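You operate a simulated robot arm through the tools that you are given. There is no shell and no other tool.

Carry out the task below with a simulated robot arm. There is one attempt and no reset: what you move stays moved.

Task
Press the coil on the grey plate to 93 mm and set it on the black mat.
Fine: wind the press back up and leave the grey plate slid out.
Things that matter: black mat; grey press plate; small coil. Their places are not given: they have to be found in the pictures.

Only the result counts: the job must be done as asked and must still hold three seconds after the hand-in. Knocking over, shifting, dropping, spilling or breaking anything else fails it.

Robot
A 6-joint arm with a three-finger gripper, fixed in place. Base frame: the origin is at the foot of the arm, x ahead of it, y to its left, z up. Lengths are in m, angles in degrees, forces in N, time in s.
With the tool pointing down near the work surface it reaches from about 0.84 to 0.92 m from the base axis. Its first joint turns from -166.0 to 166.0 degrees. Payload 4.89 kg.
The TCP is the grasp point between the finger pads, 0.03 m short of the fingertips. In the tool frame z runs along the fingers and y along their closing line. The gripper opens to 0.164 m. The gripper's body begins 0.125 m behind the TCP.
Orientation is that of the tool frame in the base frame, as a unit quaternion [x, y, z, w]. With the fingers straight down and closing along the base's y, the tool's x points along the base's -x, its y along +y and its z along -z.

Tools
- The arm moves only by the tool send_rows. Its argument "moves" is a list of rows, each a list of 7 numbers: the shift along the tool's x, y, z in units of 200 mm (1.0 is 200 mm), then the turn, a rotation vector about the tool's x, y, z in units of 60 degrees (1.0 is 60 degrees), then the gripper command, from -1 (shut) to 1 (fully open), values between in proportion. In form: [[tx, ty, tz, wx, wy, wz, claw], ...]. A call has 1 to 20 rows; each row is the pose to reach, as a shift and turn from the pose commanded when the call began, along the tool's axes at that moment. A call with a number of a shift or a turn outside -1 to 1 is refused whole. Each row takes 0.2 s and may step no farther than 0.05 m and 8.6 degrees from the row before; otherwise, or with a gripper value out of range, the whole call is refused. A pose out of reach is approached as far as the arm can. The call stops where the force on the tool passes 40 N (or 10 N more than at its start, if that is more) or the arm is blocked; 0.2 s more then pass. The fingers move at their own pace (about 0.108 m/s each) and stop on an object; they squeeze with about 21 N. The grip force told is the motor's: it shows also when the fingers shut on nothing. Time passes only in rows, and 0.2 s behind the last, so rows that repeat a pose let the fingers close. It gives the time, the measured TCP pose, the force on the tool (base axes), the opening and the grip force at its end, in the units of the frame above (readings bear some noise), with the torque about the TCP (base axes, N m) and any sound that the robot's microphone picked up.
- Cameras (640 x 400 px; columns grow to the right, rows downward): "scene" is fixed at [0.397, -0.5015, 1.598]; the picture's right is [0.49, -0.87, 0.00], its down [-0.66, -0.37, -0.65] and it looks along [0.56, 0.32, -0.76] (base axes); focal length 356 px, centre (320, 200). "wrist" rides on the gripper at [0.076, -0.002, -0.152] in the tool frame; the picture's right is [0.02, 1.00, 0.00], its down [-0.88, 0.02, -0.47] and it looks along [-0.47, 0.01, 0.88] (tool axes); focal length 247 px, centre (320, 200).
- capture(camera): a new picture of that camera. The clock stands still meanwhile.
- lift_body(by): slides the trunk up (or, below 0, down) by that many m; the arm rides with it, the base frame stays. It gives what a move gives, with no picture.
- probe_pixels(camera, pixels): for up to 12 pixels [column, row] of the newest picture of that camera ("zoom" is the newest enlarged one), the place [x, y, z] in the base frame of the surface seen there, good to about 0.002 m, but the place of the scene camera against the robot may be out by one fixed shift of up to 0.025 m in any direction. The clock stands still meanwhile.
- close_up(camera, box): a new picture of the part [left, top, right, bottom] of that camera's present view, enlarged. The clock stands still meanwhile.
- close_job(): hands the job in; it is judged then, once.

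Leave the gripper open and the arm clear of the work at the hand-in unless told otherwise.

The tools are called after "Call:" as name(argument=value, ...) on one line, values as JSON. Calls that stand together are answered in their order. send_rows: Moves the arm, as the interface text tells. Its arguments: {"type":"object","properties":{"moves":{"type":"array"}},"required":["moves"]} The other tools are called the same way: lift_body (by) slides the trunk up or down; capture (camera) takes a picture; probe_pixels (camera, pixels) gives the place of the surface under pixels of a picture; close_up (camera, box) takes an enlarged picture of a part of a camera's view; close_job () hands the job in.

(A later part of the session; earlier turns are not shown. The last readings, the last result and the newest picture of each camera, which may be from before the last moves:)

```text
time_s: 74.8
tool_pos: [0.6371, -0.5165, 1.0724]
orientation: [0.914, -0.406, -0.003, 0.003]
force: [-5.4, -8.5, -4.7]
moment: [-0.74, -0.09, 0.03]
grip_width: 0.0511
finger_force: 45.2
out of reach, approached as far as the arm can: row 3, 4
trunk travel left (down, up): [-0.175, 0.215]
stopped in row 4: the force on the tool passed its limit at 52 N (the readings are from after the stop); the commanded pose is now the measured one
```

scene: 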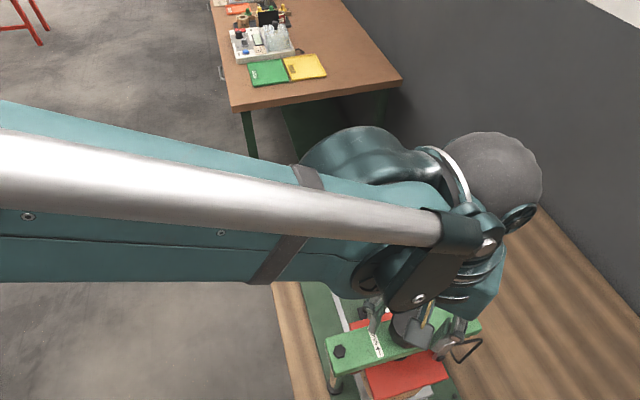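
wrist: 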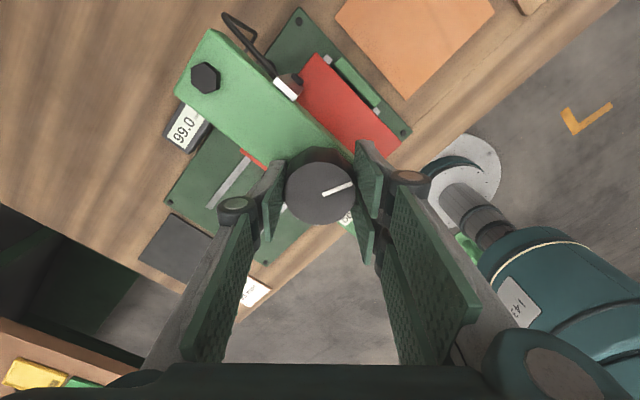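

The wrist limit came at yaw ~312°; the press is back to about 100. I open and turn the tool forward 60°, twice, for a fresh grip.

Call:
send_rows(moves=[[0, 0, 0, 0, 0, 0, -0.05], [0, 0, 0, 0, 0, 0, -0.05], [0, 0, 0, 0, 0, 0.125, -0.05], [0, 0, 0, 0, 0, 0.25, -0.05], [0, 0, 0, 0, 0, 0.375, -0.05], [0, 0, 0, 0, 0, 0.5, -0.05], [0, 0, 0, 0, 0, 0.625, -0.05], [0, 0, 0, 0, 0, 0.75, -0.05], [0, 0, 0, 0, 0, 0.875, -0.05], [0, 0, 0, 0, 0, 1.0, -0.05], [0, 0, 0, 0, 0, 1.0, -0.05]])

Call:
send_rows(moves=[[0, 0, 0, 0, 0, 0.125, -0.05], [0, 0, 0, 0, 0, 0.25, -0.05], [0, 0, 0, 0, 0, 0.375, -0.05], [0, 0, 0, 0, 0, 0.5, -0.05], [0, 0, 0, 0, 0, 0.625, -0.05], [0, 0, 0, 0, 0, 0.75, -0.05], [0, 0, 0, 0, 0, 0.875, -0.05], [0, 0, 0, 0, 0, 1.0, -0.05], [0, 0, 0, 0, 0, 1.0, -0.05]])

Call:
capture(camera="wrist")

Call:
close_up(camera="wrist", box=[240, 130, 400, 270])

```text
time_s: 77.2
tool_pos: [0.6393, -0.5157, 1.0728]
orientation: [-0.589, 0.808, 0.0, -0.004]
force: [-0.1, 0.5, -0.1]
moment: [-0.01, 0.03, -0.01]
grip_width: 0.0782
finger_force: 0.0
trunk travel left (down, up): [-0.175, 0.215]
```

```text
time_s: 79.2
tool_pos: [0.6388, -0.5159, 1.0732]
orientation: [-0.106, 0.994, -0.002, -0.004]
force: [-0.3, 0.1, 0.4]
moment: [0.02, 0.0, 0.04]
grip_width: 0.0782
finger_force: 0.0
trunk travel left (down, up): [-0.175, 0.215]
```

```text
taken
```

wrist: 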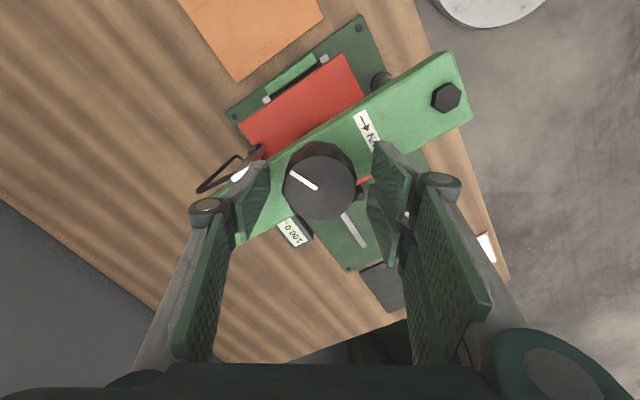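

```text
2.86 times, centred on (320, 200) of wrist
```

zoom: 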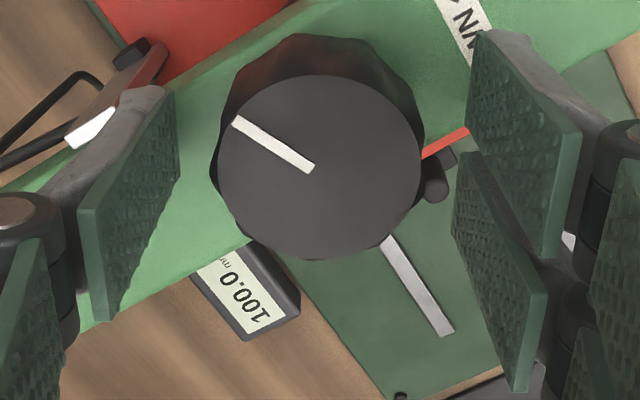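

It reads 100.0. The knob sits ~3 mm toward tool +x, so I shift 3 mm there, close, and check forces.

Call:
send_rows(moves=[[0.015, 0, 0, 0, 0, 0, -0.05], [0.015, 0, 0, 0, 0, 0, -1], [0.015, 0, 0, 0, 0, 0, -1], [0.015, 0, 0, 0, 0, 0, -1], [0.015, 0, 0, 0, 0, 0, -1]])

```text
time_s: 80.4
tool_pos: [0.6349, -0.5171, 1.0732]
orientation: [-0.107, 0.994, -0.003, -0.004]
force: [2.0, -3.4, 1.0]
moment: [-0.12, -0.11, 0.01]
grip_width: 0.0507
finger_force: 45.2
trunk travel left (down, up): [-0.175, 0.215]
```

Low forces. I wind 35° counter-clockwise.

Call:
send_rows(moves=[[0, 0, 0, 0, 0, -0.1, -1], [0, 0, 0, 0, 0, -0.2, -1], [0, 0, 0, 0, 0, -0.3, -1], [0, 0, 0, 0, 0, -0.4, -1], [0, 0, 0, 0, 0, -0.5, -1], [0, 0, 0, 0, 0, -0.583, -1], [0, 0, 0, 0, 0, -0.583, -1]])

```text
time_s: 81.5
tool_pos: [0.6364, -0.5171, 1.0729]
orientation: [-0.339, 0.941, -0.002, -0.004]
force: [1.8, -3.1, 8.0]
moment: [-0.11, -0.17, -0.02]
grip_width: 0.0507
finger_force: 45.1
trunk travel left (down, up): [-0.175, 0.215]
stopped in row 5: the force on the tool passed its limit at 43 N (the readings are from after the stop); the commanded pose is now the measured one
```

It stopped at 27° on a force peak, now relaxed. I wind 25° more.

Call:
send_rows(moves=[[0, 0, -0.001, 0, 0, -0.1, -1], [0, 0, -0.001, 0, 0, -0.2, -1], [0, 0, -0.001, 0, 0, -0.3, -1], [0, 0, -0.001, 0, 0, -0.417, -1], [0, 0, -0.001, 0, 0, -0.417, -1]])

```text
time_s: 82.7
tool_pos: [0.6377, -0.5167, 1.0731]
orientation: [-0.535, 0.845, -0.001, -0.004]
force: [6.6, -5.9, -1.0]
moment: [-0.53, -0.06, 0.02]
grip_width: 0.0511
finger_force: 45.1
trunk travel left (down, up): [-0.175, 0.215]
```

About 17° remain to the original position. I wind 15° more and read the display.

Call:
send_rows(moves=[[0, 0, 0, 0, 0, -0.08, -1], [0, 0, 0, 0, 0, -0.16, -1], [0, 0, 0, 0, 0, -0.25, -1], [0, 0, 0, 0, 0, -0.25, -1]])

Call:
capture(camera="wrist")

Call:
close_up(camera="wrist", box=[140, 80, 400, 230])

```text
time_s: 83.7
tool_pos: [0.6367, -0.5164, 1.072]
orientation: [-0.64, 0.768, 0.0, -0.004]
force: [7.9, -4.4, -0.6]
moment: [0.06, -0.18, -0.82]
grip_width: 0.0511
finger_force: 45.4
trunk travel left (down, up): [-0.175, 0.215]
```

```text
taken
```

wrist: 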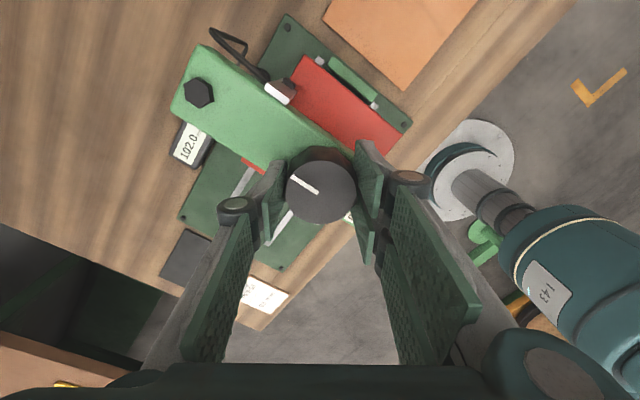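

```text
2.46 times, centred on (270, 155) of wrist
```

zoom: 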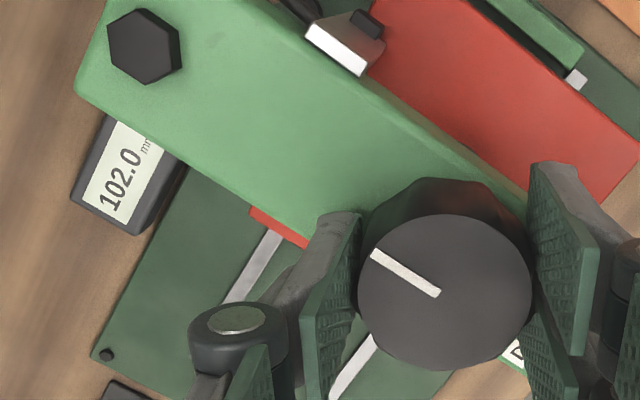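

The display reads 102.0 and a stop torque is felt: the press is fully up. I open the fingers and lift straight up 0.13 m.

Call:
send_rows(moves=[[0, 0, 0, 0, 0, 0, 0.1], [0, 0, 0, 0, 0, 0, 0.1], [0, 0, 0, 0, 0, 0, 0.1], [0, 0, -0.15, 0, 0, 0, 0.1], [0, 0, -0.35, 0, 0, 0, 0.1], [0, 0, -0.55, 0, 0, 0, 0.1], [0, 0, -0.65, 0, 0, 0, 0.1], [0, 0, -0.65, 0, 0, 0, 0.1]])

Call:
capture(camera="wrist")

```text
time_s: 85.5
tool_pos: [0.636, -0.516, 1.2038]
orientation: [-0.641, 0.768, 0.0, -0.004]
force: [-0.5, -0.5, 0.3]
moment: [-0.02, -0.05, -0.03]
grip_width: 0.0904
finger_force: 0.1
trunk travel left (down, up): [-0.175, 0.215]
```

```text
taken
```

wrist: 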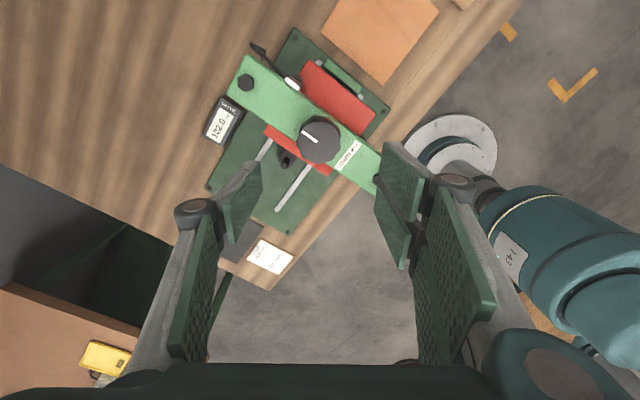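

I turn the tool forward by 180° in three calls at this safe height.

Call:
send_rows(moves=[[0, 0, 0, 0, 0, 0.14, 0], [0, 0, 0, 0, 0, 0.28, 0], [0, 0, 0, 0, 0, 0.42, 0], [0, 0, 0, 0, 0, 0.56, 0], [0, 0, 0, 0, 0, 0.7, 0], [0, 0, 0, 0, 0, 0.84, 0], [0, 0, 0, 0, 0, 0.98, 0], [0, 0, 0, 0, 0, 0.98, 0]])

Call:
send_rows(moves=[[0, 0, 0, 0, 0, 0.14, -0.25], [0, 0, 0, 0, 0, 0.28, -0.25], [0, 0, 0, 0, 0, 0.42, -0.25], [0, 0, 0, 0, 0, 0.56, -0.25], [0, 0, 0, 0, 0, 0.7, -0.25], [0, 0, 0, 0, 0, 0.84, -0.25], [0, 0, 0, 0, 0, 0.98, -0.25], [0, 0, 0, 0, 0, 0.98, -0.25]])

Call:
send_rows(moves=[[0, 0, 0, 0, 0, 0.14, -0.25], [0, 0, 0, 0, 0, 0.28, -0.25], [0, 0, 0, 0, 0, 0.42, -0.25], [0, 0, 0, 0, 0, 0.56, -0.25], [0, 0, 0, 0, 0, 0.7, -0.25], [0, 0, 0, 0, 0, 0.84, -0.25], [0, 0, 0, 0, 0, 0.98, -0.25], [0, 0, 0, 0, 0, 0.98, -0.25]])

```text
time_s: 87.3
tool_pos: [0.6375, -0.5158, 1.202]
orientation: [-0.18, 0.984, -0.002, -0.005]
force: [0.5, 1.6, 1.3]
moment: [-0.01, 0.0, -0.02]
grip_width: 0.0819
finger_force: 0.0
trunk travel left (down, up): [-0.175, 0.215]
```

```text
time_s: 89.1
tool_pos: [0.6372, -0.5152, 1.2033]
orientation: [0.326, 0.945, -0.004, -0.002]
force: [-0.7, 0.5, -0.4]
moment: [-0.01, 0.02, 0.0]
grip_width: 0.0613
finger_force: 0.0
trunk travel left (down, up): [-0.175, 0.215]
```

```text
time_s: 90.9
tool_pos: [0.637, -0.5158, 1.2035]
orientation: [0.748, 0.663, -0.004, 0.0]
force: [-0.3, -0.6, -0.9]
moment: [-0.02, -0.02, -0.02]
grip_width: 0.0615
finger_force: 0.0
trunk travel left (down, up): [-0.175, 0.215]
```

Yaw is 83°; I turn the last 38° and then move 0.117 m out along the slide line to above the peg.

Call:
send_rows(moves=[[0, 0, 0, 0, 0, 0.13, -0.25], [0, 0, 0, 0, 0, 0.26, -0.25], [0, 0, 0, 0, 0, 0.39, -0.25], [0, 0, 0, 0, 0, 0.52, -0.25], [0, 0, 0, 0, 0, 0.635, -0.25], [0, 0, 0, 0, 0, 0.635, -0.25]])

Call:
send_rows(moves=[[0.15, 0, 0, 0, 0, 0, -0.25], [0.3, 0, 0, 0, 0, 0, -0.25], [0.45, 0, 0, 0, 0, 0, -0.25], [0.585, 0, 0, 0, 0, 0, -0.25], [0.585, 0, 0, 0, 0, 0, -0.25], [0.585, 0, 0, 0, 0, 0, -0.25]])

Call:
capture(camera="wrist")

Call:
close_up(camera="wrist", box=[280, 70, 380, 180])

```text
time_s: 92.3
tool_pos: [0.6372, -0.5164, 1.2026]
orientation: [0.924, 0.382, -0.004, 0.002]
force: [0.0, 0.7, 1.3]
moment: [-0.01, -0.03, 0.03]
grip_width: 0.0616
finger_force: 0.1
trunk travel left (down, up): [-0.175, 0.215]
```

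```text
time_s: 93.7
tool_pos: [0.7192, -0.4335, 1.2025]
orientation: [0.924, 0.383, -0.004, 0.002]
force: [-0.4, 0.2, 0.6]
moment: [-0.02, 0.02, 0.03]
grip_width: 0.0617
finger_force: 0.1
trunk travel left (down, up): [-0.175, 0.215]
```

```text
taken
```

wrist: 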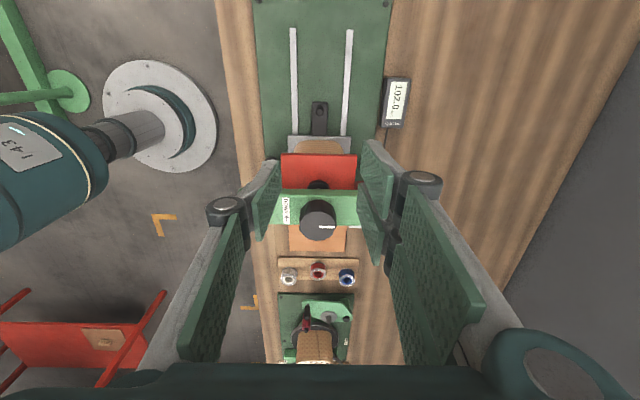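

```text
3.64 times, centred on (330, 125) of wrist
```

zoom: 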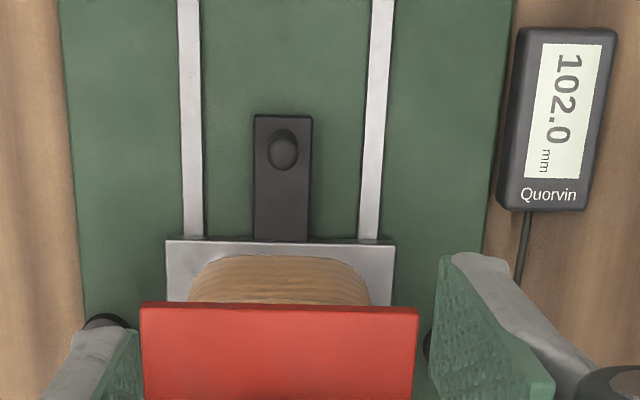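

The tool has a 0.5° tilt which I'll remove (wy +0.0085). I probe the peg's top at zoom (283,152).

Call:
probe_pixels(camera="zoom", pixels=[[283, 152], [278, 152], [290, 152], [283, 160], [283, 145], [283, 165], [283, 215], [255, 160], [312, 160], [280, 265], [280, 285], [280, 310]])

```text
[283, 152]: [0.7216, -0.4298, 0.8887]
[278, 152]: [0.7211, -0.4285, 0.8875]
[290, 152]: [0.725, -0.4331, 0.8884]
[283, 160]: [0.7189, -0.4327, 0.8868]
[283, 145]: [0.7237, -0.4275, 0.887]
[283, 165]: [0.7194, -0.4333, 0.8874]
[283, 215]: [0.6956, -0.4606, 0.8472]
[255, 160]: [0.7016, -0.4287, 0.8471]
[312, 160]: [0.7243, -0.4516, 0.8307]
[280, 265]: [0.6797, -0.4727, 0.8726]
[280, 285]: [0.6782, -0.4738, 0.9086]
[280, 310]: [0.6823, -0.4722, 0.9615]
```

The peg's centre is about (0.721,-0.431): I shift 3 mm in x, fix the tilt and go down 0.19 m.

Call:
send_rows(moves=[[0.015, -0.003, 0.19, 0, 0.0085, 0, -0.25], [0.015, -0.003, 0.38, 0, 0.0085, 0, -0.25], [0.015, -0.003, 0.57, 0, 0.0085, 0, -0.25], [0.015, -0.003, 0.76, 0, 0.0085, 0, -0.25], [0.015, -0.003, 0.95, 0, 0.0085, 0, -0.25], [0.015, -0.003, 0.95, 0, 0.0085, 0, -0.25]])

Call:
capture(camera="wrist")

```text
time_s: 95.1
tool_pos: [0.7196, -0.4307, 1.0118]
orientation: [0.923, 0.384, 0.0, 0.0]
force: [-0.1, -0.5, -0.5]
moment: [0.07, 0.06, 0.02]
grip_width: 0.0613
finger_force: 0.1
trunk travel left (down, up): [-0.175, 0.215]
```

```text
taken
```

wrist: 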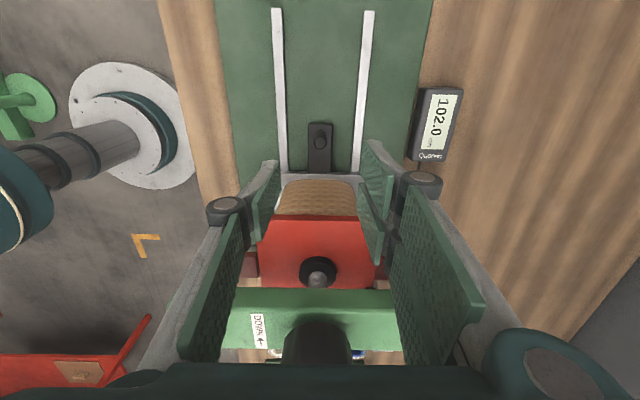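

Tilt is gone and the peg lies between the fingers. I go down the remaining 0.128 m.

Call:
send_rows(moves=[[0, 0, 0.15, 0, 0, 0, -0.25], [0, 0, 0.3, 0, 0, 0, -0.25], [0, 0, 0.45, 0, 0, 0, -0.25], [0, 0, 0.55, 0, 0, 0, -0.25], [0, 0, 0.64, 0, 0, 0, -0.25], [0, 0, 0.64, 0, 0, 0, -0.25]])

Call:
capture(camera="wrist")

```text
time_s: 96.5
tool_pos: [0.7187, -0.4333, 0.8835]
orientation: [0.923, 0.384, -0.001, 0.0]
force: [0.1, -0.3, 0.1]
moment: [0.0, 0.04, -0.02]
grip_width: 0.0617
finger_force: 0.0
trunk travel left (down, up): [-0.175, 0.215]
```

```text
taken
```

wrist: 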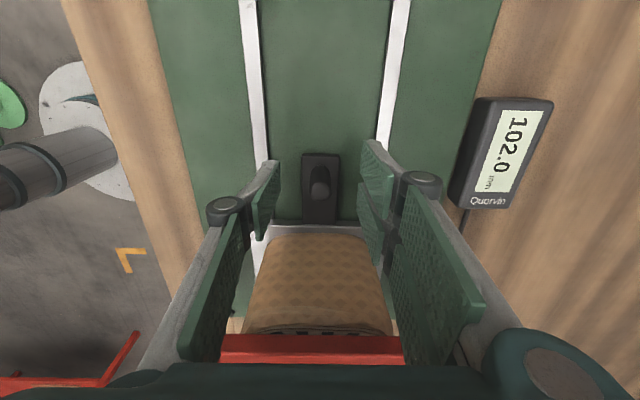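

The peg is between the pads at (320,187). I close on it.

Call:
send_rows(moves=[[0, 0, 0, 0, 0, 0, -1], [0, 0, 0, 0, 0, 0, -1], [0, 0, 0, 0, 0, 0, -1]])

```text
time_s: 97.3
tool_pos: [0.7195, -0.4326, 0.8849]
orientation: [0.924, 0.383, 0.0, -0.001]
force: [-0.3, 0.2, -4.2]
moment: [0.01, -0.05, -0.09]
grip_width: 0.0147
finger_force: 44.9
trunk travel left (down, up): [-0.175, 0.215]
```

No side force. I pull the plate out along +x of the tool, 50 mm in 5 mm rows.

Call:
send_rows(moves=[[0.02, 0, 0, 0, 0, 0, -1], [0.045, 0, 0, 0, 0, 0, -1], [0.07, 0, 0, 0, 0, 0, -1], [0.095, 0, 0, 0, 0, 0, -1], [0.12, 0, 0, 0, 0, 0, -1], [0.145, 0, 0, 0, 0, 0, -1], [0.17, 0, 0, 0, 0, 0, -1], [0.195, 0, 0, 0, 0, 0, -1], [0.22, 0, 0, 0, 0, 0, -1], [0.25, 0, 0, 0, 0, 0, -1]])

```text
time_s: 99.5
tool_pos: [0.7554, -0.3961, 0.8839]
orientation: [0.923, 0.384, 0.0, 0.0]
force: [10.8, -9.7, 18.5]
moment: [-0.52, -0.1, -0.06]
grip_width: 0.0143
finger_force: 44.6
trunk travel left (down, up): [-0.175, 0.215]
```

It follows well; I relax 0.6 mm in y, 0.5 mm up, and pull 50 mm more.

Call:
send_rows(moves=[[0.02, 0.003, -0.0025, 0, 0, 0, -1], [0.045, 0.003, -0.0025, 0, 0, 0, -1], [0.07, 0.003, -0.003, 0, 0, 0, -1], [0.095, 0.0035, -0.003, 0, 0, 0, -1], [0.12, 0.004, -0.0035, 0, 0, 0, -1], [0.145, 0.0045, -0.0035, 0, 0, 0, -1], [0.17, 0.005, -0.004, 0, 0, 0, -1], [0.195, 0.0055, -0.004, 0, 0, 0, -1], [0.22, 0.006, -0.0045, 0, 0, 0, -1], [0.25, 0.006, -0.0045, 0, 0, 0, -1]])

Call:
capture(camera="scene")

```text
time_s: 101.7
tool_pos: [0.7918, -0.3599, 0.8843]
orientation: [0.924, 0.383, 0.0, -0.001]
force: [-13.0, 13.9, -29.4]
moment: [0.26, 0.36, 0.01]
grip_width: 0.0146
finger_force: 45.4
trunk travel left (down, up): [-0.175, 0.215]
```

```text
taken
```

scene: 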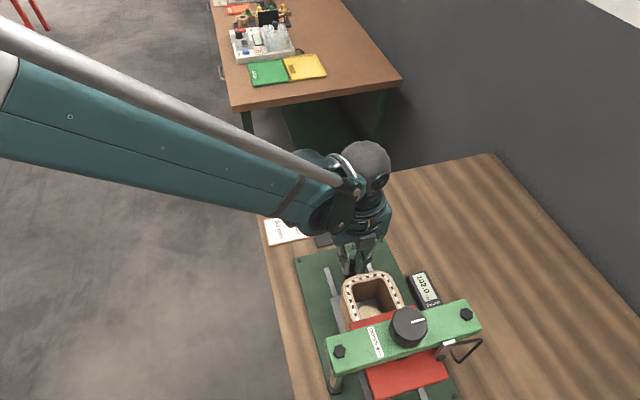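

The coil rides out standing. I relax (0.7 mm in -y, 0.7 mm down) and pull 50 mm more.

Call:
send_rows(moves=[[0, -0.0035, 0.0035, 0, 0, 0, -1], [0.02, -0.0035, 0.0035, 0, 0, 0, -1], [0.045, -0.0035, 0.0035, 0, 0, 0, -1], [0.07, -0.0035, 0.0035, 0, 0, 0, -1], [0.095, -0.0035, 0.0035, 0, 0, 0, -1], [0.12, -0.0035, 0.0035, 0, 0, 0, -1], [0.145, -0.0035, 0.0035, 0, 0, 0, -1], [0.17, -0.0035, 0.0035, 0, 0, 0, -1], [0.195, -0.0035, 0.0035, 0, 0, 0, -1], [0.22, -0.0035, 0.0035, 0, 0, 0, -1], [0.25, -0.0035, 0.0035, 0, 0, 0, -1]])

```text
time_s: 104.1
tool_pos: [0.8264, -0.3252, 0.8841]
orientation: [0.924, 0.383, 0.0, 0.0]
force: [13.4, -12.0, 12.0]
moment: [-0.51, -0.21, -0.13]
grip_width: 0.0145
finger_force: 45.0
trunk travel left (down, up): [-0.175, 0.215]
```

About 26 mm remain to the plate's first position. I relax slightly and pull 26 mm in small rows.

Call:
send_rows(moves=[[0, 0.0025, -0.0017, 0, 0, 0, -1], [0.02, 0.0025, -0.0017, 0, 0, 0, -1], [0.04, 0.0025, -0.0017, 0, 0, 0, -1], [0.06, 0.0025, -0.0017, 0, 0, 0, -1], [0.08, 0.0025, -0.0017, 0, 0, 0, -1], [0.1, 0.0025, -0.0017, 0, 0, 0, -1], [0.12, 0.0025, -0.0017, 0, 0, 0, -1], [0.13, 0.0025, -0.0017, 0, 0, 0, -1], [0.13, 0.0025, -0.0017, 0, 0, 0, -1]])

Call:
capture(camera="wrist")

Call:
capture(camera="scene")

```text
time_s: 106.1
tool_pos: [0.844, -0.3088, 0.8851]
orientation: [0.924, 0.383, -0.002, 0.0]
force: [-18.0, -9.6, -3.3]
moment: [-0.23, 0.55, -0.03]
grip_width: 0.0148
finger_force: 44.9
trunk travel left (down, up): [-0.175, 0.215]
```

```text
taken
```

wrist: 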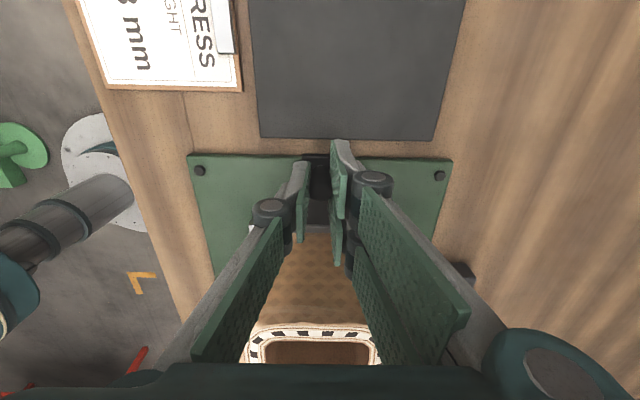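

```text
taken
```

scene: 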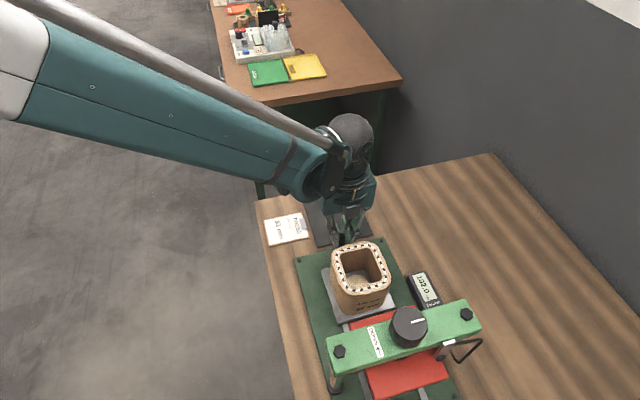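

A -19 N pull-back shows the outer stop is reached; the plate is fully out. I open and lift 0.19 m.

Call:
send_rows(moves=[[-0.004, 0, 0, 0, 0, 0, -0.25], [-0.004, 0, 0, 0, 0, 0, -0.25], [-0.004, 0, 0, 0, 0, 0, -0.25], [-0.004, 0, -0.15, 0, 0, 0, -0.25], [-0.004, 0, -0.35, 0, 0, 0, -0.25], [-0.004, 0, -0.55, 0, 0, 0, -0.25], [-0.004, 0, -0.75, 0, 0, 0, -0.25], [-0.004, 0, -0.95, 0, 0, 0, -0.25], [-0.004, 0, -0.95, 0, 0, 0, -0.25]])

Call:
send_rows(moves=[[0, 0, -0.2, 0, 0, 0, 0.5], [0, 0, -0.4, 0, 0, 0, 0.5], [0, 0, -0.6, 0, 0, 0, 0.5], [0, 0, -0.8, 0, 0, 0, 0.5], [0, 0, -0.8, 0, 0, 0, 0.5]])

Call:
capture(camera="wrist")

Call:
capture(camera="scene")

```text
time_s: 108.1
tool_pos: [0.8424, -0.3083, 1.0745]
orientation: [0.924, 0.383, 0.0, -0.001]
force: [-0.6, 0.5, -0.2]
moment: [0.01, -0.06, -0.01]
grip_width: 0.0617
finger_force: 0.1
trunk travel left (down, up): [-0.175, 0.215]
```

```text
time_s: 109.3
tool_pos: [0.8416, -0.3075, 1.2339]
orientation: [0.923, 0.384, -0.001, 0.0]
force: [-0.4, -0.7, 0.2]
moment: [-0.02, -0.08, 0.0]
grip_width: 0.123
finger_force: 0.1
trunk travel left (down, up): [-0.175, 0.215]
```

```text
taken
```

wrist: 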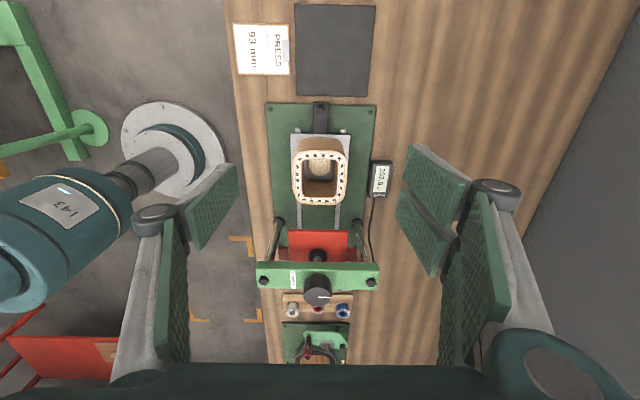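

```text
taken
```

scene: 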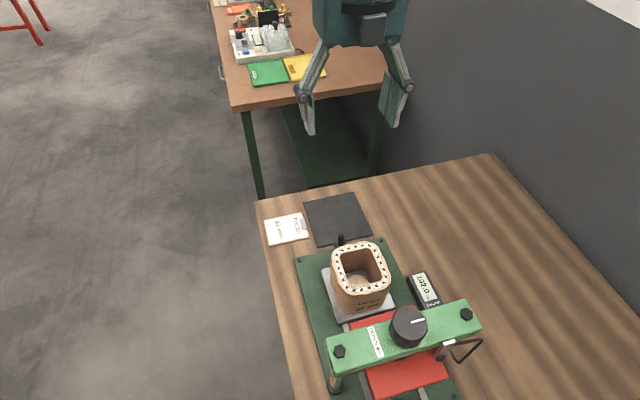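

Now I enlarge the coil in both views and probe its rim against the plate to measure its height after pressing.

Call:
close_up(camera="wrist", box=[280, 95, 370, 215])

Call:
probe_pixels(camera="zoom", pixels=[[320, 162], [250, 175], [395, 180], [240, 260], [402, 260], [250, 330], [390, 330], [320, 340], [245, 60], [370, 60], [310, 55], [228, 175]])

Call:
close_up(camera="scene", box=[320, 230, 400, 320])

Call:
probe_pixels(camera="zoom", pixels=[[300, 70], [370, 68], [405, 120], [430, 200], [390, 245], [330, 263], [260, 240], [218, 130], [180, 230], [220, 380], [440, 340], [310, 225]])

```text
3.33 times, centred on (325, 155) of wrist
```

zoom: 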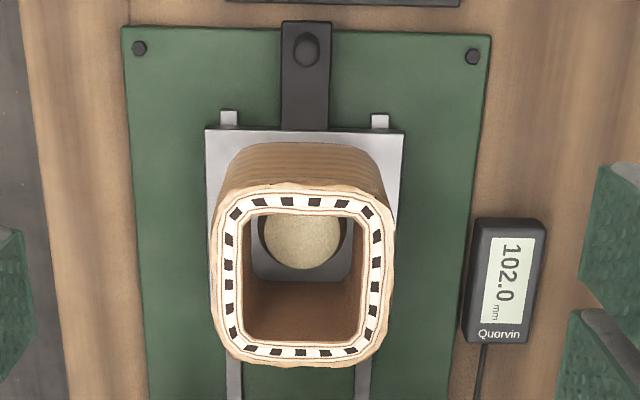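

```text
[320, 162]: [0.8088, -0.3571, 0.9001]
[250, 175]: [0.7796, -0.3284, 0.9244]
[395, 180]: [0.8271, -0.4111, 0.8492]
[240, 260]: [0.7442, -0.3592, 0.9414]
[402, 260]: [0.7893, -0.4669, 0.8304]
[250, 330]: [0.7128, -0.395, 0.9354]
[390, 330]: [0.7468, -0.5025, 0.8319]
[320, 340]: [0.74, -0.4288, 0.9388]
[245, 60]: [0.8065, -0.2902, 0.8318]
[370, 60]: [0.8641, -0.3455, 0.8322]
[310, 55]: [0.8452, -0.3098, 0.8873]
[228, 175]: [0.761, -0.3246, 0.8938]
```

```text
4.44 times, centred on (360, 275) of scene
```

zoom: 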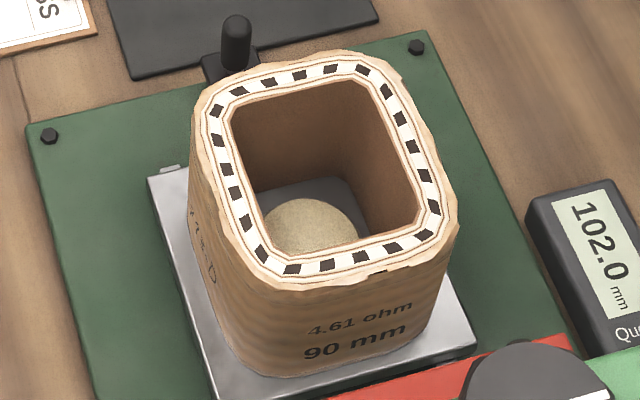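

```text
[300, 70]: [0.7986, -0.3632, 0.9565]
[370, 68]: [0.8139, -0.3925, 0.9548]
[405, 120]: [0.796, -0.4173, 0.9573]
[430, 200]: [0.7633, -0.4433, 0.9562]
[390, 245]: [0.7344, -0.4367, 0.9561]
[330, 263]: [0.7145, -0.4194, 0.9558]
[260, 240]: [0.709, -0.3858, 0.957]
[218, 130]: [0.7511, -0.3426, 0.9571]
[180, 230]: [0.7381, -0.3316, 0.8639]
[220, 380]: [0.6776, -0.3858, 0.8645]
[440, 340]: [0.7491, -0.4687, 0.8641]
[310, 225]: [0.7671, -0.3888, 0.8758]
```

The scene probes give rim 0.9564 and plate 0.8642, i.e. about 92–93 mm: no notable spring-back. I take more probes from the wrist view for a better average.

Call:
close_up(camera="wrist", box=[280, 95, 370, 215])

Call:
probe_pixels(camera="zoom", pixels=[[230, 240], [230, 265], [232, 290], [236, 315], [260, 202], [290, 200], [315, 200], [345, 204], [376, 240], [374, 290], [300, 352], [345, 350]])

Call:
probe_pixels(camera="zoom", pixels=[[215, 140], [225, 150], [240, 140], [260, 138], [345, 140], [365, 140], [385, 145], [395, 150], [213, 170], [213, 190], [394, 170], [396, 195]])

Call:
close_up(camera="scene", box=[320, 230, 400, 320])

Call:
probe_pixels(camera="zoom", pixels=[[165, 195], [175, 240], [185, 280], [195, 310], [205, 340], [212, 370], [170, 210], [455, 310], [460, 330], [465, 345], [440, 345], [420, 360]])

Call:
probe_pixels(camera="zoom", pixels=[[330, 70], [350, 69], [385, 92], [398, 113], [412, 150], [420, 175], [418, 230], [360, 255], [295, 268], [240, 215], [227, 170], [235, 92]])

```text
3.33 times, centred on (325, 155) of wrist
```

zoom: 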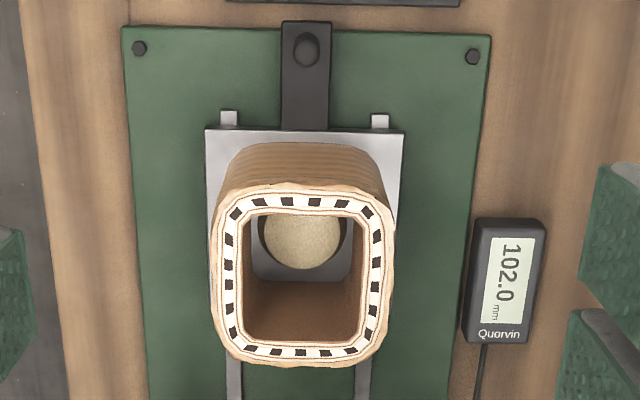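

```text
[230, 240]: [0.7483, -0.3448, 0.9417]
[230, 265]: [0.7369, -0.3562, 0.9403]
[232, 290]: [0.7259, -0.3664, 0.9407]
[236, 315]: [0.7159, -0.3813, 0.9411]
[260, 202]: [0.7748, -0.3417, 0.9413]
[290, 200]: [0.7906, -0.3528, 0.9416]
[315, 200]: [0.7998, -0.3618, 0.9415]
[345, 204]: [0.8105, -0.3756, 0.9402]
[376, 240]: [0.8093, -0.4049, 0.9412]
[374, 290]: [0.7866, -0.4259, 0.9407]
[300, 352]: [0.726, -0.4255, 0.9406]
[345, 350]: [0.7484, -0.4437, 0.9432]
```

```text
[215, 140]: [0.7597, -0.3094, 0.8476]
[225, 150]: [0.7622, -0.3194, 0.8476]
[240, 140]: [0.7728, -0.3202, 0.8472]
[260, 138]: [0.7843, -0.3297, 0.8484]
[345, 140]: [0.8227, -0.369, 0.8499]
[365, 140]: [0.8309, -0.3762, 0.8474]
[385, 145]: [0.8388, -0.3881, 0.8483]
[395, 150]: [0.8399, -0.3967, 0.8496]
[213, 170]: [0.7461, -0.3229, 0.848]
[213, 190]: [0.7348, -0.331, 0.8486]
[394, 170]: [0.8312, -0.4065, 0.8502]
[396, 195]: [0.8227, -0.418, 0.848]
```

```text
4.44 times, centred on (360, 275) of scene
```

zoom: 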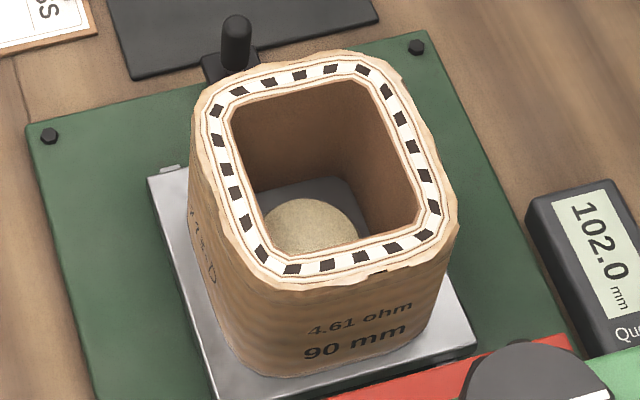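

```text
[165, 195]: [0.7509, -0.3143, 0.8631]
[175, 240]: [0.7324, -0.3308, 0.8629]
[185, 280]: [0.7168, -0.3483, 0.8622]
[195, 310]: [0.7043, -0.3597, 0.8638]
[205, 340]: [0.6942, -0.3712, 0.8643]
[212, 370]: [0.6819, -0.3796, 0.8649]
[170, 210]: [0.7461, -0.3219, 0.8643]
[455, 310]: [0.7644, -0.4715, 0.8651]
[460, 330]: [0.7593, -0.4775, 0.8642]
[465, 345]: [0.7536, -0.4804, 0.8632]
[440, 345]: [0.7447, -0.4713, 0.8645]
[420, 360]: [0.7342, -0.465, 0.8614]
```

```text
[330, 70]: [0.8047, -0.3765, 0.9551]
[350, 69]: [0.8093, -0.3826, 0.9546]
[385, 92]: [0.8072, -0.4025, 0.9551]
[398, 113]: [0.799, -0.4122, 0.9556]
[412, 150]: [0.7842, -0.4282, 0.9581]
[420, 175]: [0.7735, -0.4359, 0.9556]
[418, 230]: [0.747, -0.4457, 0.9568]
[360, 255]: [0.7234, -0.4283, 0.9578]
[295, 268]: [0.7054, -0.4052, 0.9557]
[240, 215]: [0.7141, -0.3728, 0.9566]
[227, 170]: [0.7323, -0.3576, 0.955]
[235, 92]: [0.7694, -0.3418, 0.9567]
```

Wrist probes average: rim 0.9412, plate 0.8484, so about 92.8 mm; the scene gives similar. Pressing succeeded. The coil is ~107×116 mm with centre near (0.761,-0.392). The mat's centre is near (0.925,-0.2525). Before gripping, I test the reach over the mat with the empty hand, staying high.

Call:
send_rows(moves=[[0.08, 0.017, 0.158, 0, 0, 0, 0.5], [0.163, 0.033, 0.317, 0, 0, 0, 0.5], [0.245, 0.05, 0.475, 0, 0, 0, 0.5], [0.327, 0.067, 0.633, 0, 0, 0, 0.5], [0.408, 0.083, 0.792, 0, 0, 0, 0.5], [0.49, 0.1, 0.95, 0, 0, 0, 0.5], [0.49, 0.1, 0.95, 0, 0, 0, 0.5]])

Call:
capture(camera="wrist")

```text
time_s: 110.9
tool_pos: [0.9287, -0.2499, 1.0426]
orientation: [0.924, 0.384, 0.001, 0.0]
force: [-0.1, -0.1, -0.9]
moment: [0.03, 0.12, -0.02]
grip_width: 0.1229
finger_force: 0.0
trunk travel left (down, up): [-0.175, 0.215]
```

```text
taken
```

wrist: 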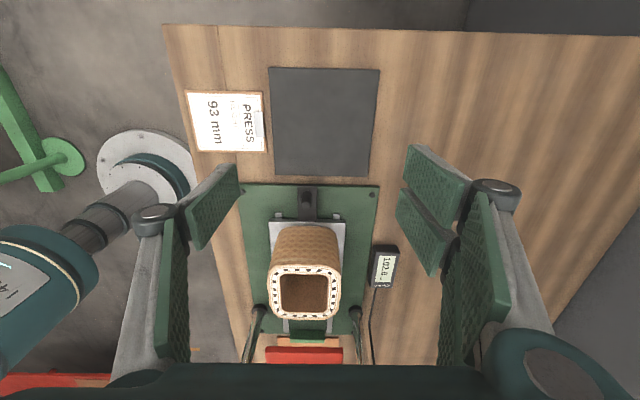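

Reached without complaint at z 1.04. I probe the mat's corners from here: near (270,70), (378,71), (366,175), (276,176).

Call:
probe_pixels(camera="wrist", pixels=[[271, 70], [377, 72], [365, 174], [277, 174], [324, 70], [321, 174], [273, 122], [371, 122], [260, 95], [263, 148], [323, 122], [307, 197]])

Call:
send_rows(moves=[[0, 0, 0.2, 0, 0, 0, 0.5], [0, 0, 0.4, 0, 0, 0, 0.5], [0, 0, 0.6, 0, 0, 0, 0.5], [0, 0, 0.7, 0, 0, 0, 0.5], [0, 0, 0.7, 0, 0, 0, 0.5]])

```text
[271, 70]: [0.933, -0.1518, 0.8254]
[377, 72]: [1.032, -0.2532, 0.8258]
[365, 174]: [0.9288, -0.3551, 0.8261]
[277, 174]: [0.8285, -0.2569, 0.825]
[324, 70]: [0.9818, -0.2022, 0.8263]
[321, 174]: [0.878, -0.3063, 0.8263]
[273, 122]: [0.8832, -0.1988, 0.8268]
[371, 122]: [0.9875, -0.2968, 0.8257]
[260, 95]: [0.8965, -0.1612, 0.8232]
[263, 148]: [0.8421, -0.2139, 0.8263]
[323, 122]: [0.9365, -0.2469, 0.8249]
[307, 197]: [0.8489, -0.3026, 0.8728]
```

```text
time_s: 112.1
tool_pos: [0.9295, -0.2514, 0.9037]
orientation: [0.923, 0.384, 0.0, 0.001]
force: [0.2, -0.1, -0.7]
moment: [0.0, 0.09, 0.02]
grip_width: 0.1229
finger_force: 0.1
trunk travel left (down, up): [-0.175, 0.215]
```

The reach over the mat is fine down to z 0.904. Mat centre: (0.9305,-0.2546). I rise 0.2 m, open to 150 mm and go back 0.2 m along the slide line toward the coil.

Call:
send_rows(moves=[[0, 0, -0.24, 0, 0, 0, 0.83], [0, 0, -0.48, 0, 0, 0, 0.83], [0, 0, -0.72, 0, 0, 0, 0.83], [0, 0, -0.96, 0, 0, 0, 0.83], [-0.2, 0, -1.0, 0, 0, 0, 0.83], [-0.4, -0.025, -1.0, 0, 0, 0, 0.83], [-0.6, -0.05, -1.0, 0, 0, 0, 0.83], [-0.8, -0.075, -1.0, 0, 0, 0, 0.83], [-1.0, -0.098, -1.0, 0, 0, 0, 0.83], [-1.0, -0.098, -1.0, 0, 0, 0, 0.83]])

Call:
capture(camera="wrist")

Call:
close_up(camera="wrist", box=[250, 90, 390, 250])

```text
time_s: 114.3
tool_pos: [0.7706, -0.3818, 1.1059]
orientation: [0.923, 0.384, 0.001, 0.0]
force: [0.5, 0.2, -0.4]
moment: [0.06, -0.03, -0.03]
grip_width: 0.15
finger_force: 0.1
trunk travel left (down, up): [-0.175, 0.215]
```

```text
taken
```

wrist: 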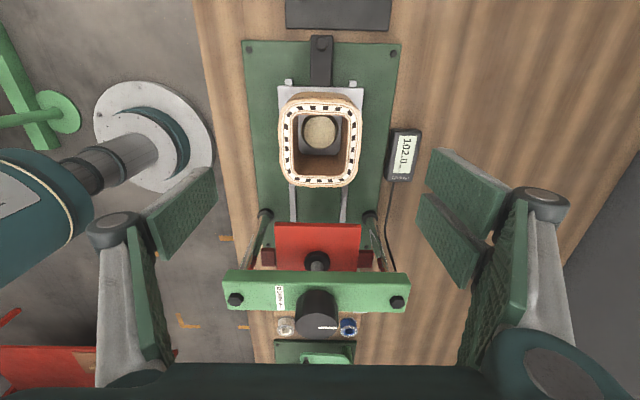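

```text
2.50 times, centred on (320, 170) of wrist
```

zoom: 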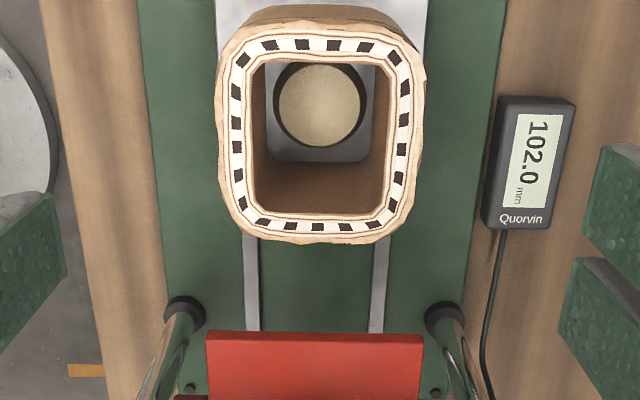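

I probe the coil's rim from here for the grasp centre (left 237, right 403, top 45, bottom 226 in the zoom), plus outer edges.

Call:
probe_pixels(camera="zoom", pixels=[[237, 105], [238, 150], [403, 105], [401, 150], [300, 45], [350, 46], [300, 225], [345, 225], [222, 130], [417, 130], [318, 28], [316, 234]])

Call:
probe_pixels(camera="zoom", pixels=[[240, 80], [236, 125], [239, 170], [404, 85], [403, 125], [399, 175], [280, 46], [325, 45], [365, 50], [280, 222], [320, 226], [360, 224]])

```text
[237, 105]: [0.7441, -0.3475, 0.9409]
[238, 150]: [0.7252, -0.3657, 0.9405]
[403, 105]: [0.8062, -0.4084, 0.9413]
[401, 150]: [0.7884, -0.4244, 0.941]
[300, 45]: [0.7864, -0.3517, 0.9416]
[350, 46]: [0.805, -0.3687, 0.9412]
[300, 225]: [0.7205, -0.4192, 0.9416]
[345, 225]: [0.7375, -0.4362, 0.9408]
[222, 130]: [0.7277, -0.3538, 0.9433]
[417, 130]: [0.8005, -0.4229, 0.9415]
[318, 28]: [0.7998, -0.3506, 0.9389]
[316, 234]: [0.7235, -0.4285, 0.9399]
```

```text
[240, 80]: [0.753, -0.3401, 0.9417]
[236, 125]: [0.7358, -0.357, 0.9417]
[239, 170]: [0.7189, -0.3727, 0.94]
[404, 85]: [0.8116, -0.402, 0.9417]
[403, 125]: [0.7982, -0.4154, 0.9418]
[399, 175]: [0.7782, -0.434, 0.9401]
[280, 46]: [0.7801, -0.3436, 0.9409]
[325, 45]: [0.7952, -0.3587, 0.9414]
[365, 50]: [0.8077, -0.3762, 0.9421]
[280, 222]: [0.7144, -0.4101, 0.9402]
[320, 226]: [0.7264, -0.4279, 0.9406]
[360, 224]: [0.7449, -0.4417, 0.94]
```

Coil centre: (0.7607,-0.3920), outer size about 104×112 mm. I shift -14 mm in tool x and lower 0.15 m so the fingertips just pass the rim.

Call:
send_rows(moves=[[-0.071, 0.001, 0, 0, 0, 0, 0.83], [-0.071, 0.001, 0.19, 0, 0, 0, 0.83], [-0.071, 0.001, 0.38, 0, 0, 0, 0.83], [-0.071, 0.001, 0.57, 0, 0, 0, 0.83], [-0.071, 0.001, 0.75, 0, 0, 0, 0.83], [-0.071, 0.001, 0.75, 0, 0, 0, 0.83]])

Call:
capture(camera="wrist")

Call:
capture(camera="scene")

```text
time_s: 115.7
tool_pos: [0.7625, -0.3918, 0.952]
orientation: [0.923, 0.384, 0.0, 0.0]
force: [-0.2, -0.4, -0.7]
moment: [0.05, 0.0, 0.01]
grip_width: 0.1497
finger_force: 0.0
trunk travel left (down, up): [-0.175, 0.215]
```

```text
taken
```

wrist: 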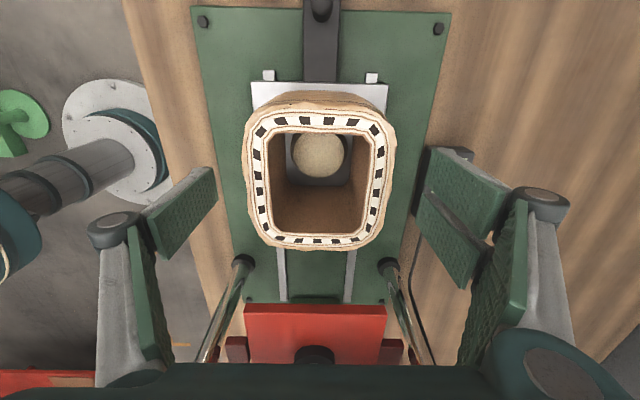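

```text
taken
```

scene: 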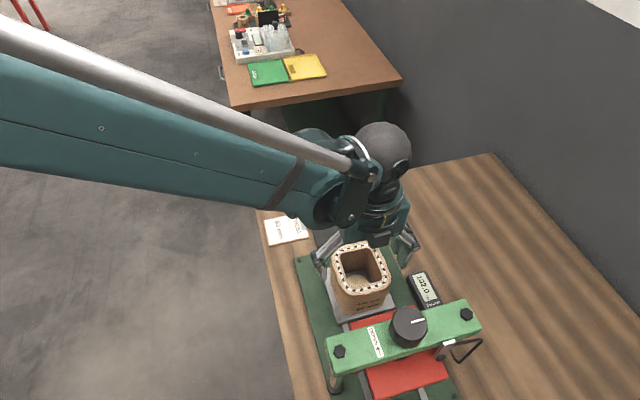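

The coil is centred between the fingers (coil 243–395, fingers 215–418). I lower another 54 mm.

Call:
send_rows(moves=[[0, 0, 0.07, 0, 0, 0, 0.83], [0, 0, 0.14, 0, 0, 0, 0.83], [0, 0, 0.21, 0, 0, 0, 0.83], [0, 0, 0.27, 0, 0, 0, 0.83], [0, 0, 0.27, 0, 0, 0, 0.83]])

Call:
capture(camera="wrist")

```text
time_s: 116.9
tool_pos: [0.7627, -0.3915, 0.8997]
orientation: [0.923, 0.384, 0.001, 0.0]
force: [-0.6, -0.3, 0.0]
moment: [0.01, 0.02, 0.03]
grip_width: 0.1499
finger_force: 0.0
trunk travel left (down, up): [-0.175, 0.215]
```

```text
taken
```

wrist: 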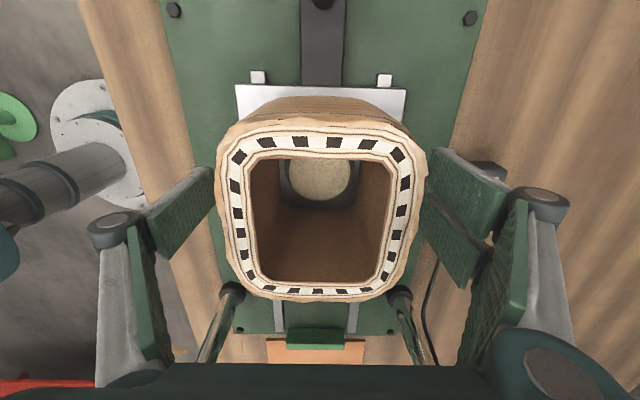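

I close on the coil.

Call:
send_rows(moves=[[0, 0, 0, 0, 0, 0, 0.4], [0, 0, 0, 0, 0, 0, 0.3], [0, 0, 0, 0, 0, 0, -0.2], [0, 0, 0, 0, 0, 0, -1], [0, 0, 0, 0, 0, 0, -1]])

Call:
capture(camera="wrist")

```text
time_s: 118.1
tool_pos: [0.7612, -0.391, 0.8997]
orientation: [0.924, 0.383, 0.0, 0.0]
force: [-0.6, 1.3, -0.6]
moment: [0.23, 0.24, -0.03]
grip_width: 0.1098
finger_force: 20.7
trunk travel left (down, up): [-0.175, 0.215]
```

```text
taken
```

wrist: 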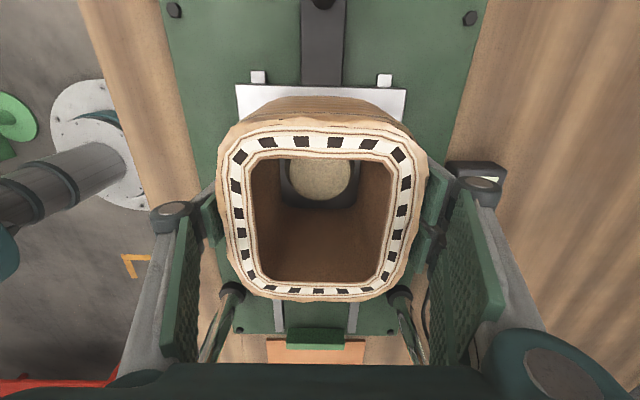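

Gripped at 110 mm. I lift 30 mm slowly to check the hold and the weight.

Call:
send_rows(moves=[[0, 0, -0.03, 0, 0, 0, -1], [0, 0, -0.06, 0, 0, 0, -1], [0, 0, -0.1, 0, 0, 0, -1], [0, 0, -0.15, 0, 0, 0, -1], [0, 0, -0.15, 0, 0, 0, -1]])

Call:
capture(camera="wrist")

Call:
capture(camera="scene")

```text
time_s: 119.3
tool_pos: [0.7624, -0.3905, 0.9301]
orientation: [0.924, 0.383, 0.0, 0.0]
force: [-0.5, -0.7, -5.5]
moment: [0.01, -0.01, 0.0]
grip_width: 0.1099
finger_force: 21.7
trunk travel left (down, up): [-0.175, 0.215]
```

```text
taken
```

wrist: 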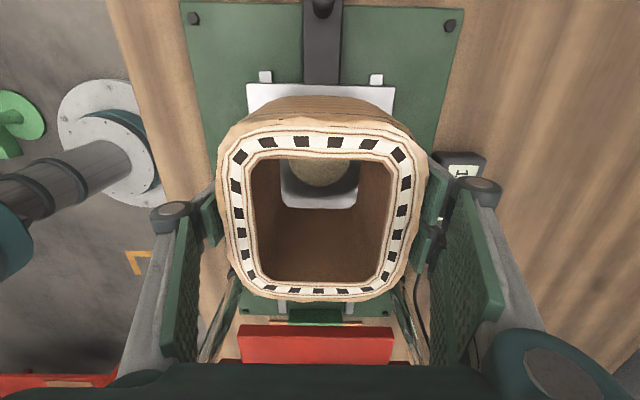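

```text
taken
```

scene: 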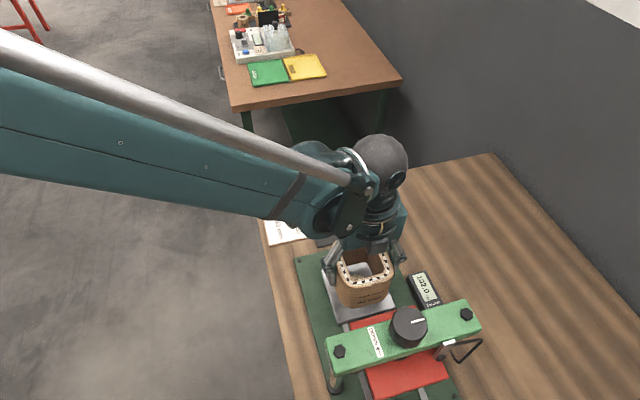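

The coil hangs level (about 5 N). I lift 55 mm more, then carry it 0.18 m out toward the mat.

Call:
send_rows(moves=[[0, 0, -0.1, 0, 0, 0, -1], [0, 0, -0.2, 0, 0, 0, -1], [0, 0, -0.275, 0, 0, 0, -1], [0.05, 0.01, -0.275, 0, 0, 0, -1], [0.15, 0.02, -0.275, 0, 0, 0, -1], [0.25, 0.04, -0.275, 0, 0, 0, -1], [0.35, 0.055, -0.275, 0, 0, 0, -1], [0.45, 0.07, -0.275, 0, 0, 0, -1], [0.55, 0.085, -0.275, 0, 0, 0, -1], [0.65, 0.1, -0.275, 0, 0, 0, -1], [0.75, 0.114, -0.275, 0, 0, 0, -1], [0.85, 0.114, -0.275, 0, 0, 0, -1], [0.9, 0.114, -0.275, 0, 0, 0, -1], [0.9, 0.114, -0.275, 0, 0, 0, -1]])

Call:
capture(camera="scene")

```text
time_s: 122.3
tool_pos: [0.9063, -0.2784, 0.9852]
orientation: [0.924, 0.383, 0.0, 0.0]
force: [0.3, -0.4, -5.8]
moment: [-0.04, -0.02, 0.0]
grip_width: 0.1099
finger_force: 21.1
trunk travel left (down, up): [-0.175, 0.215]
```

```text
taken
```

scene: 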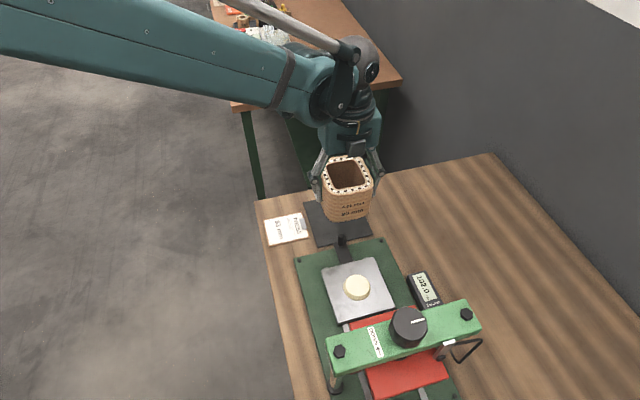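

Over the mat's near part. I move 35.5 mm further out and lower 80 mm, stopping about 25 mm above the mat.

Call:
send_rows(moves=[[0.08, 0.001, 0, 0, 0, 0, -1], [0.1775, 0.001, 0, 0, 0, 0, -1], [0.1775, 0.001, 0.1, 0, 0, 0, -1], [0.1775, 0.001, 0.2, 0, 0, 0, -1], [0.1775, 0.001, 0.3, 0, 0, 0, -1], [0.1775, 0.001, 0.4, 0, 0, 0, -1], [0.1775, 0.001, 0.4, 0, 0, 0, -1]])

Call:
capture(camera="wrist")

Call:
close_up(camera="scene", box=[250, 130, 450, 300])

```text
time_s: 123.9
tool_pos: [0.931, -0.2542, 0.9041]
orientation: [0.924, 0.383, 0.0, 0.001]
force: [0.8, -0.5, -6.3]
moment: [0.02, 0.06, 0.0]
grip_width: 0.1098
finger_force: 21.0
trunk travel left (down, up): [-0.175, 0.215]
```

```text
taken
```

wrist: 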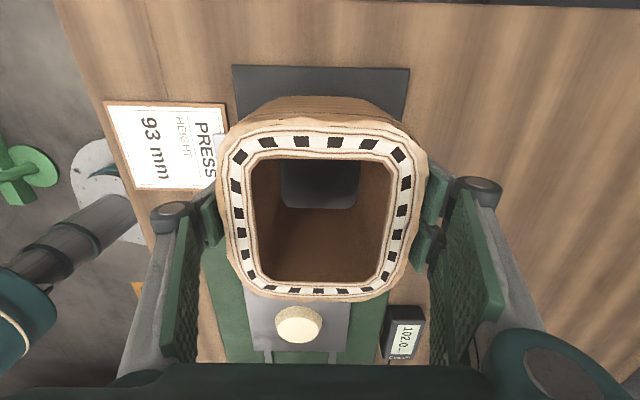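

```text
2.35 times, centred on (350, 215) of scene
```

zoom: 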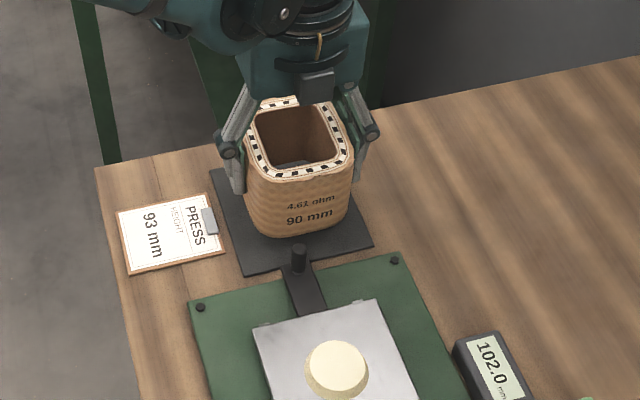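

The coil is centred over the mat. I lower 22 mm, gently.

Call:
send_rows(moves=[[0, 0, 0.03, 0, 0, 0, -1], [0, 0, 0.06, 0, 0, 0, -1], [0, 0, 0.09, 0, 0, 0, -1], [0, 0, 0.115, 0, 0, 0, -1], [0, 0, 0.115, 0, 0, 0, -1]])

```text
time_s: 125.1
tool_pos: [0.9316, -0.2559, 0.8813]
orientation: [0.924, 0.384, 0.0, -0.001]
force: [0.9, -0.1, -5.8]
moment: [0.01, -0.01, 0.0]
grip_width: 0.1097
finger_force: 20.9
trunk travel left (down, up): [-0.175, 0.215]
```

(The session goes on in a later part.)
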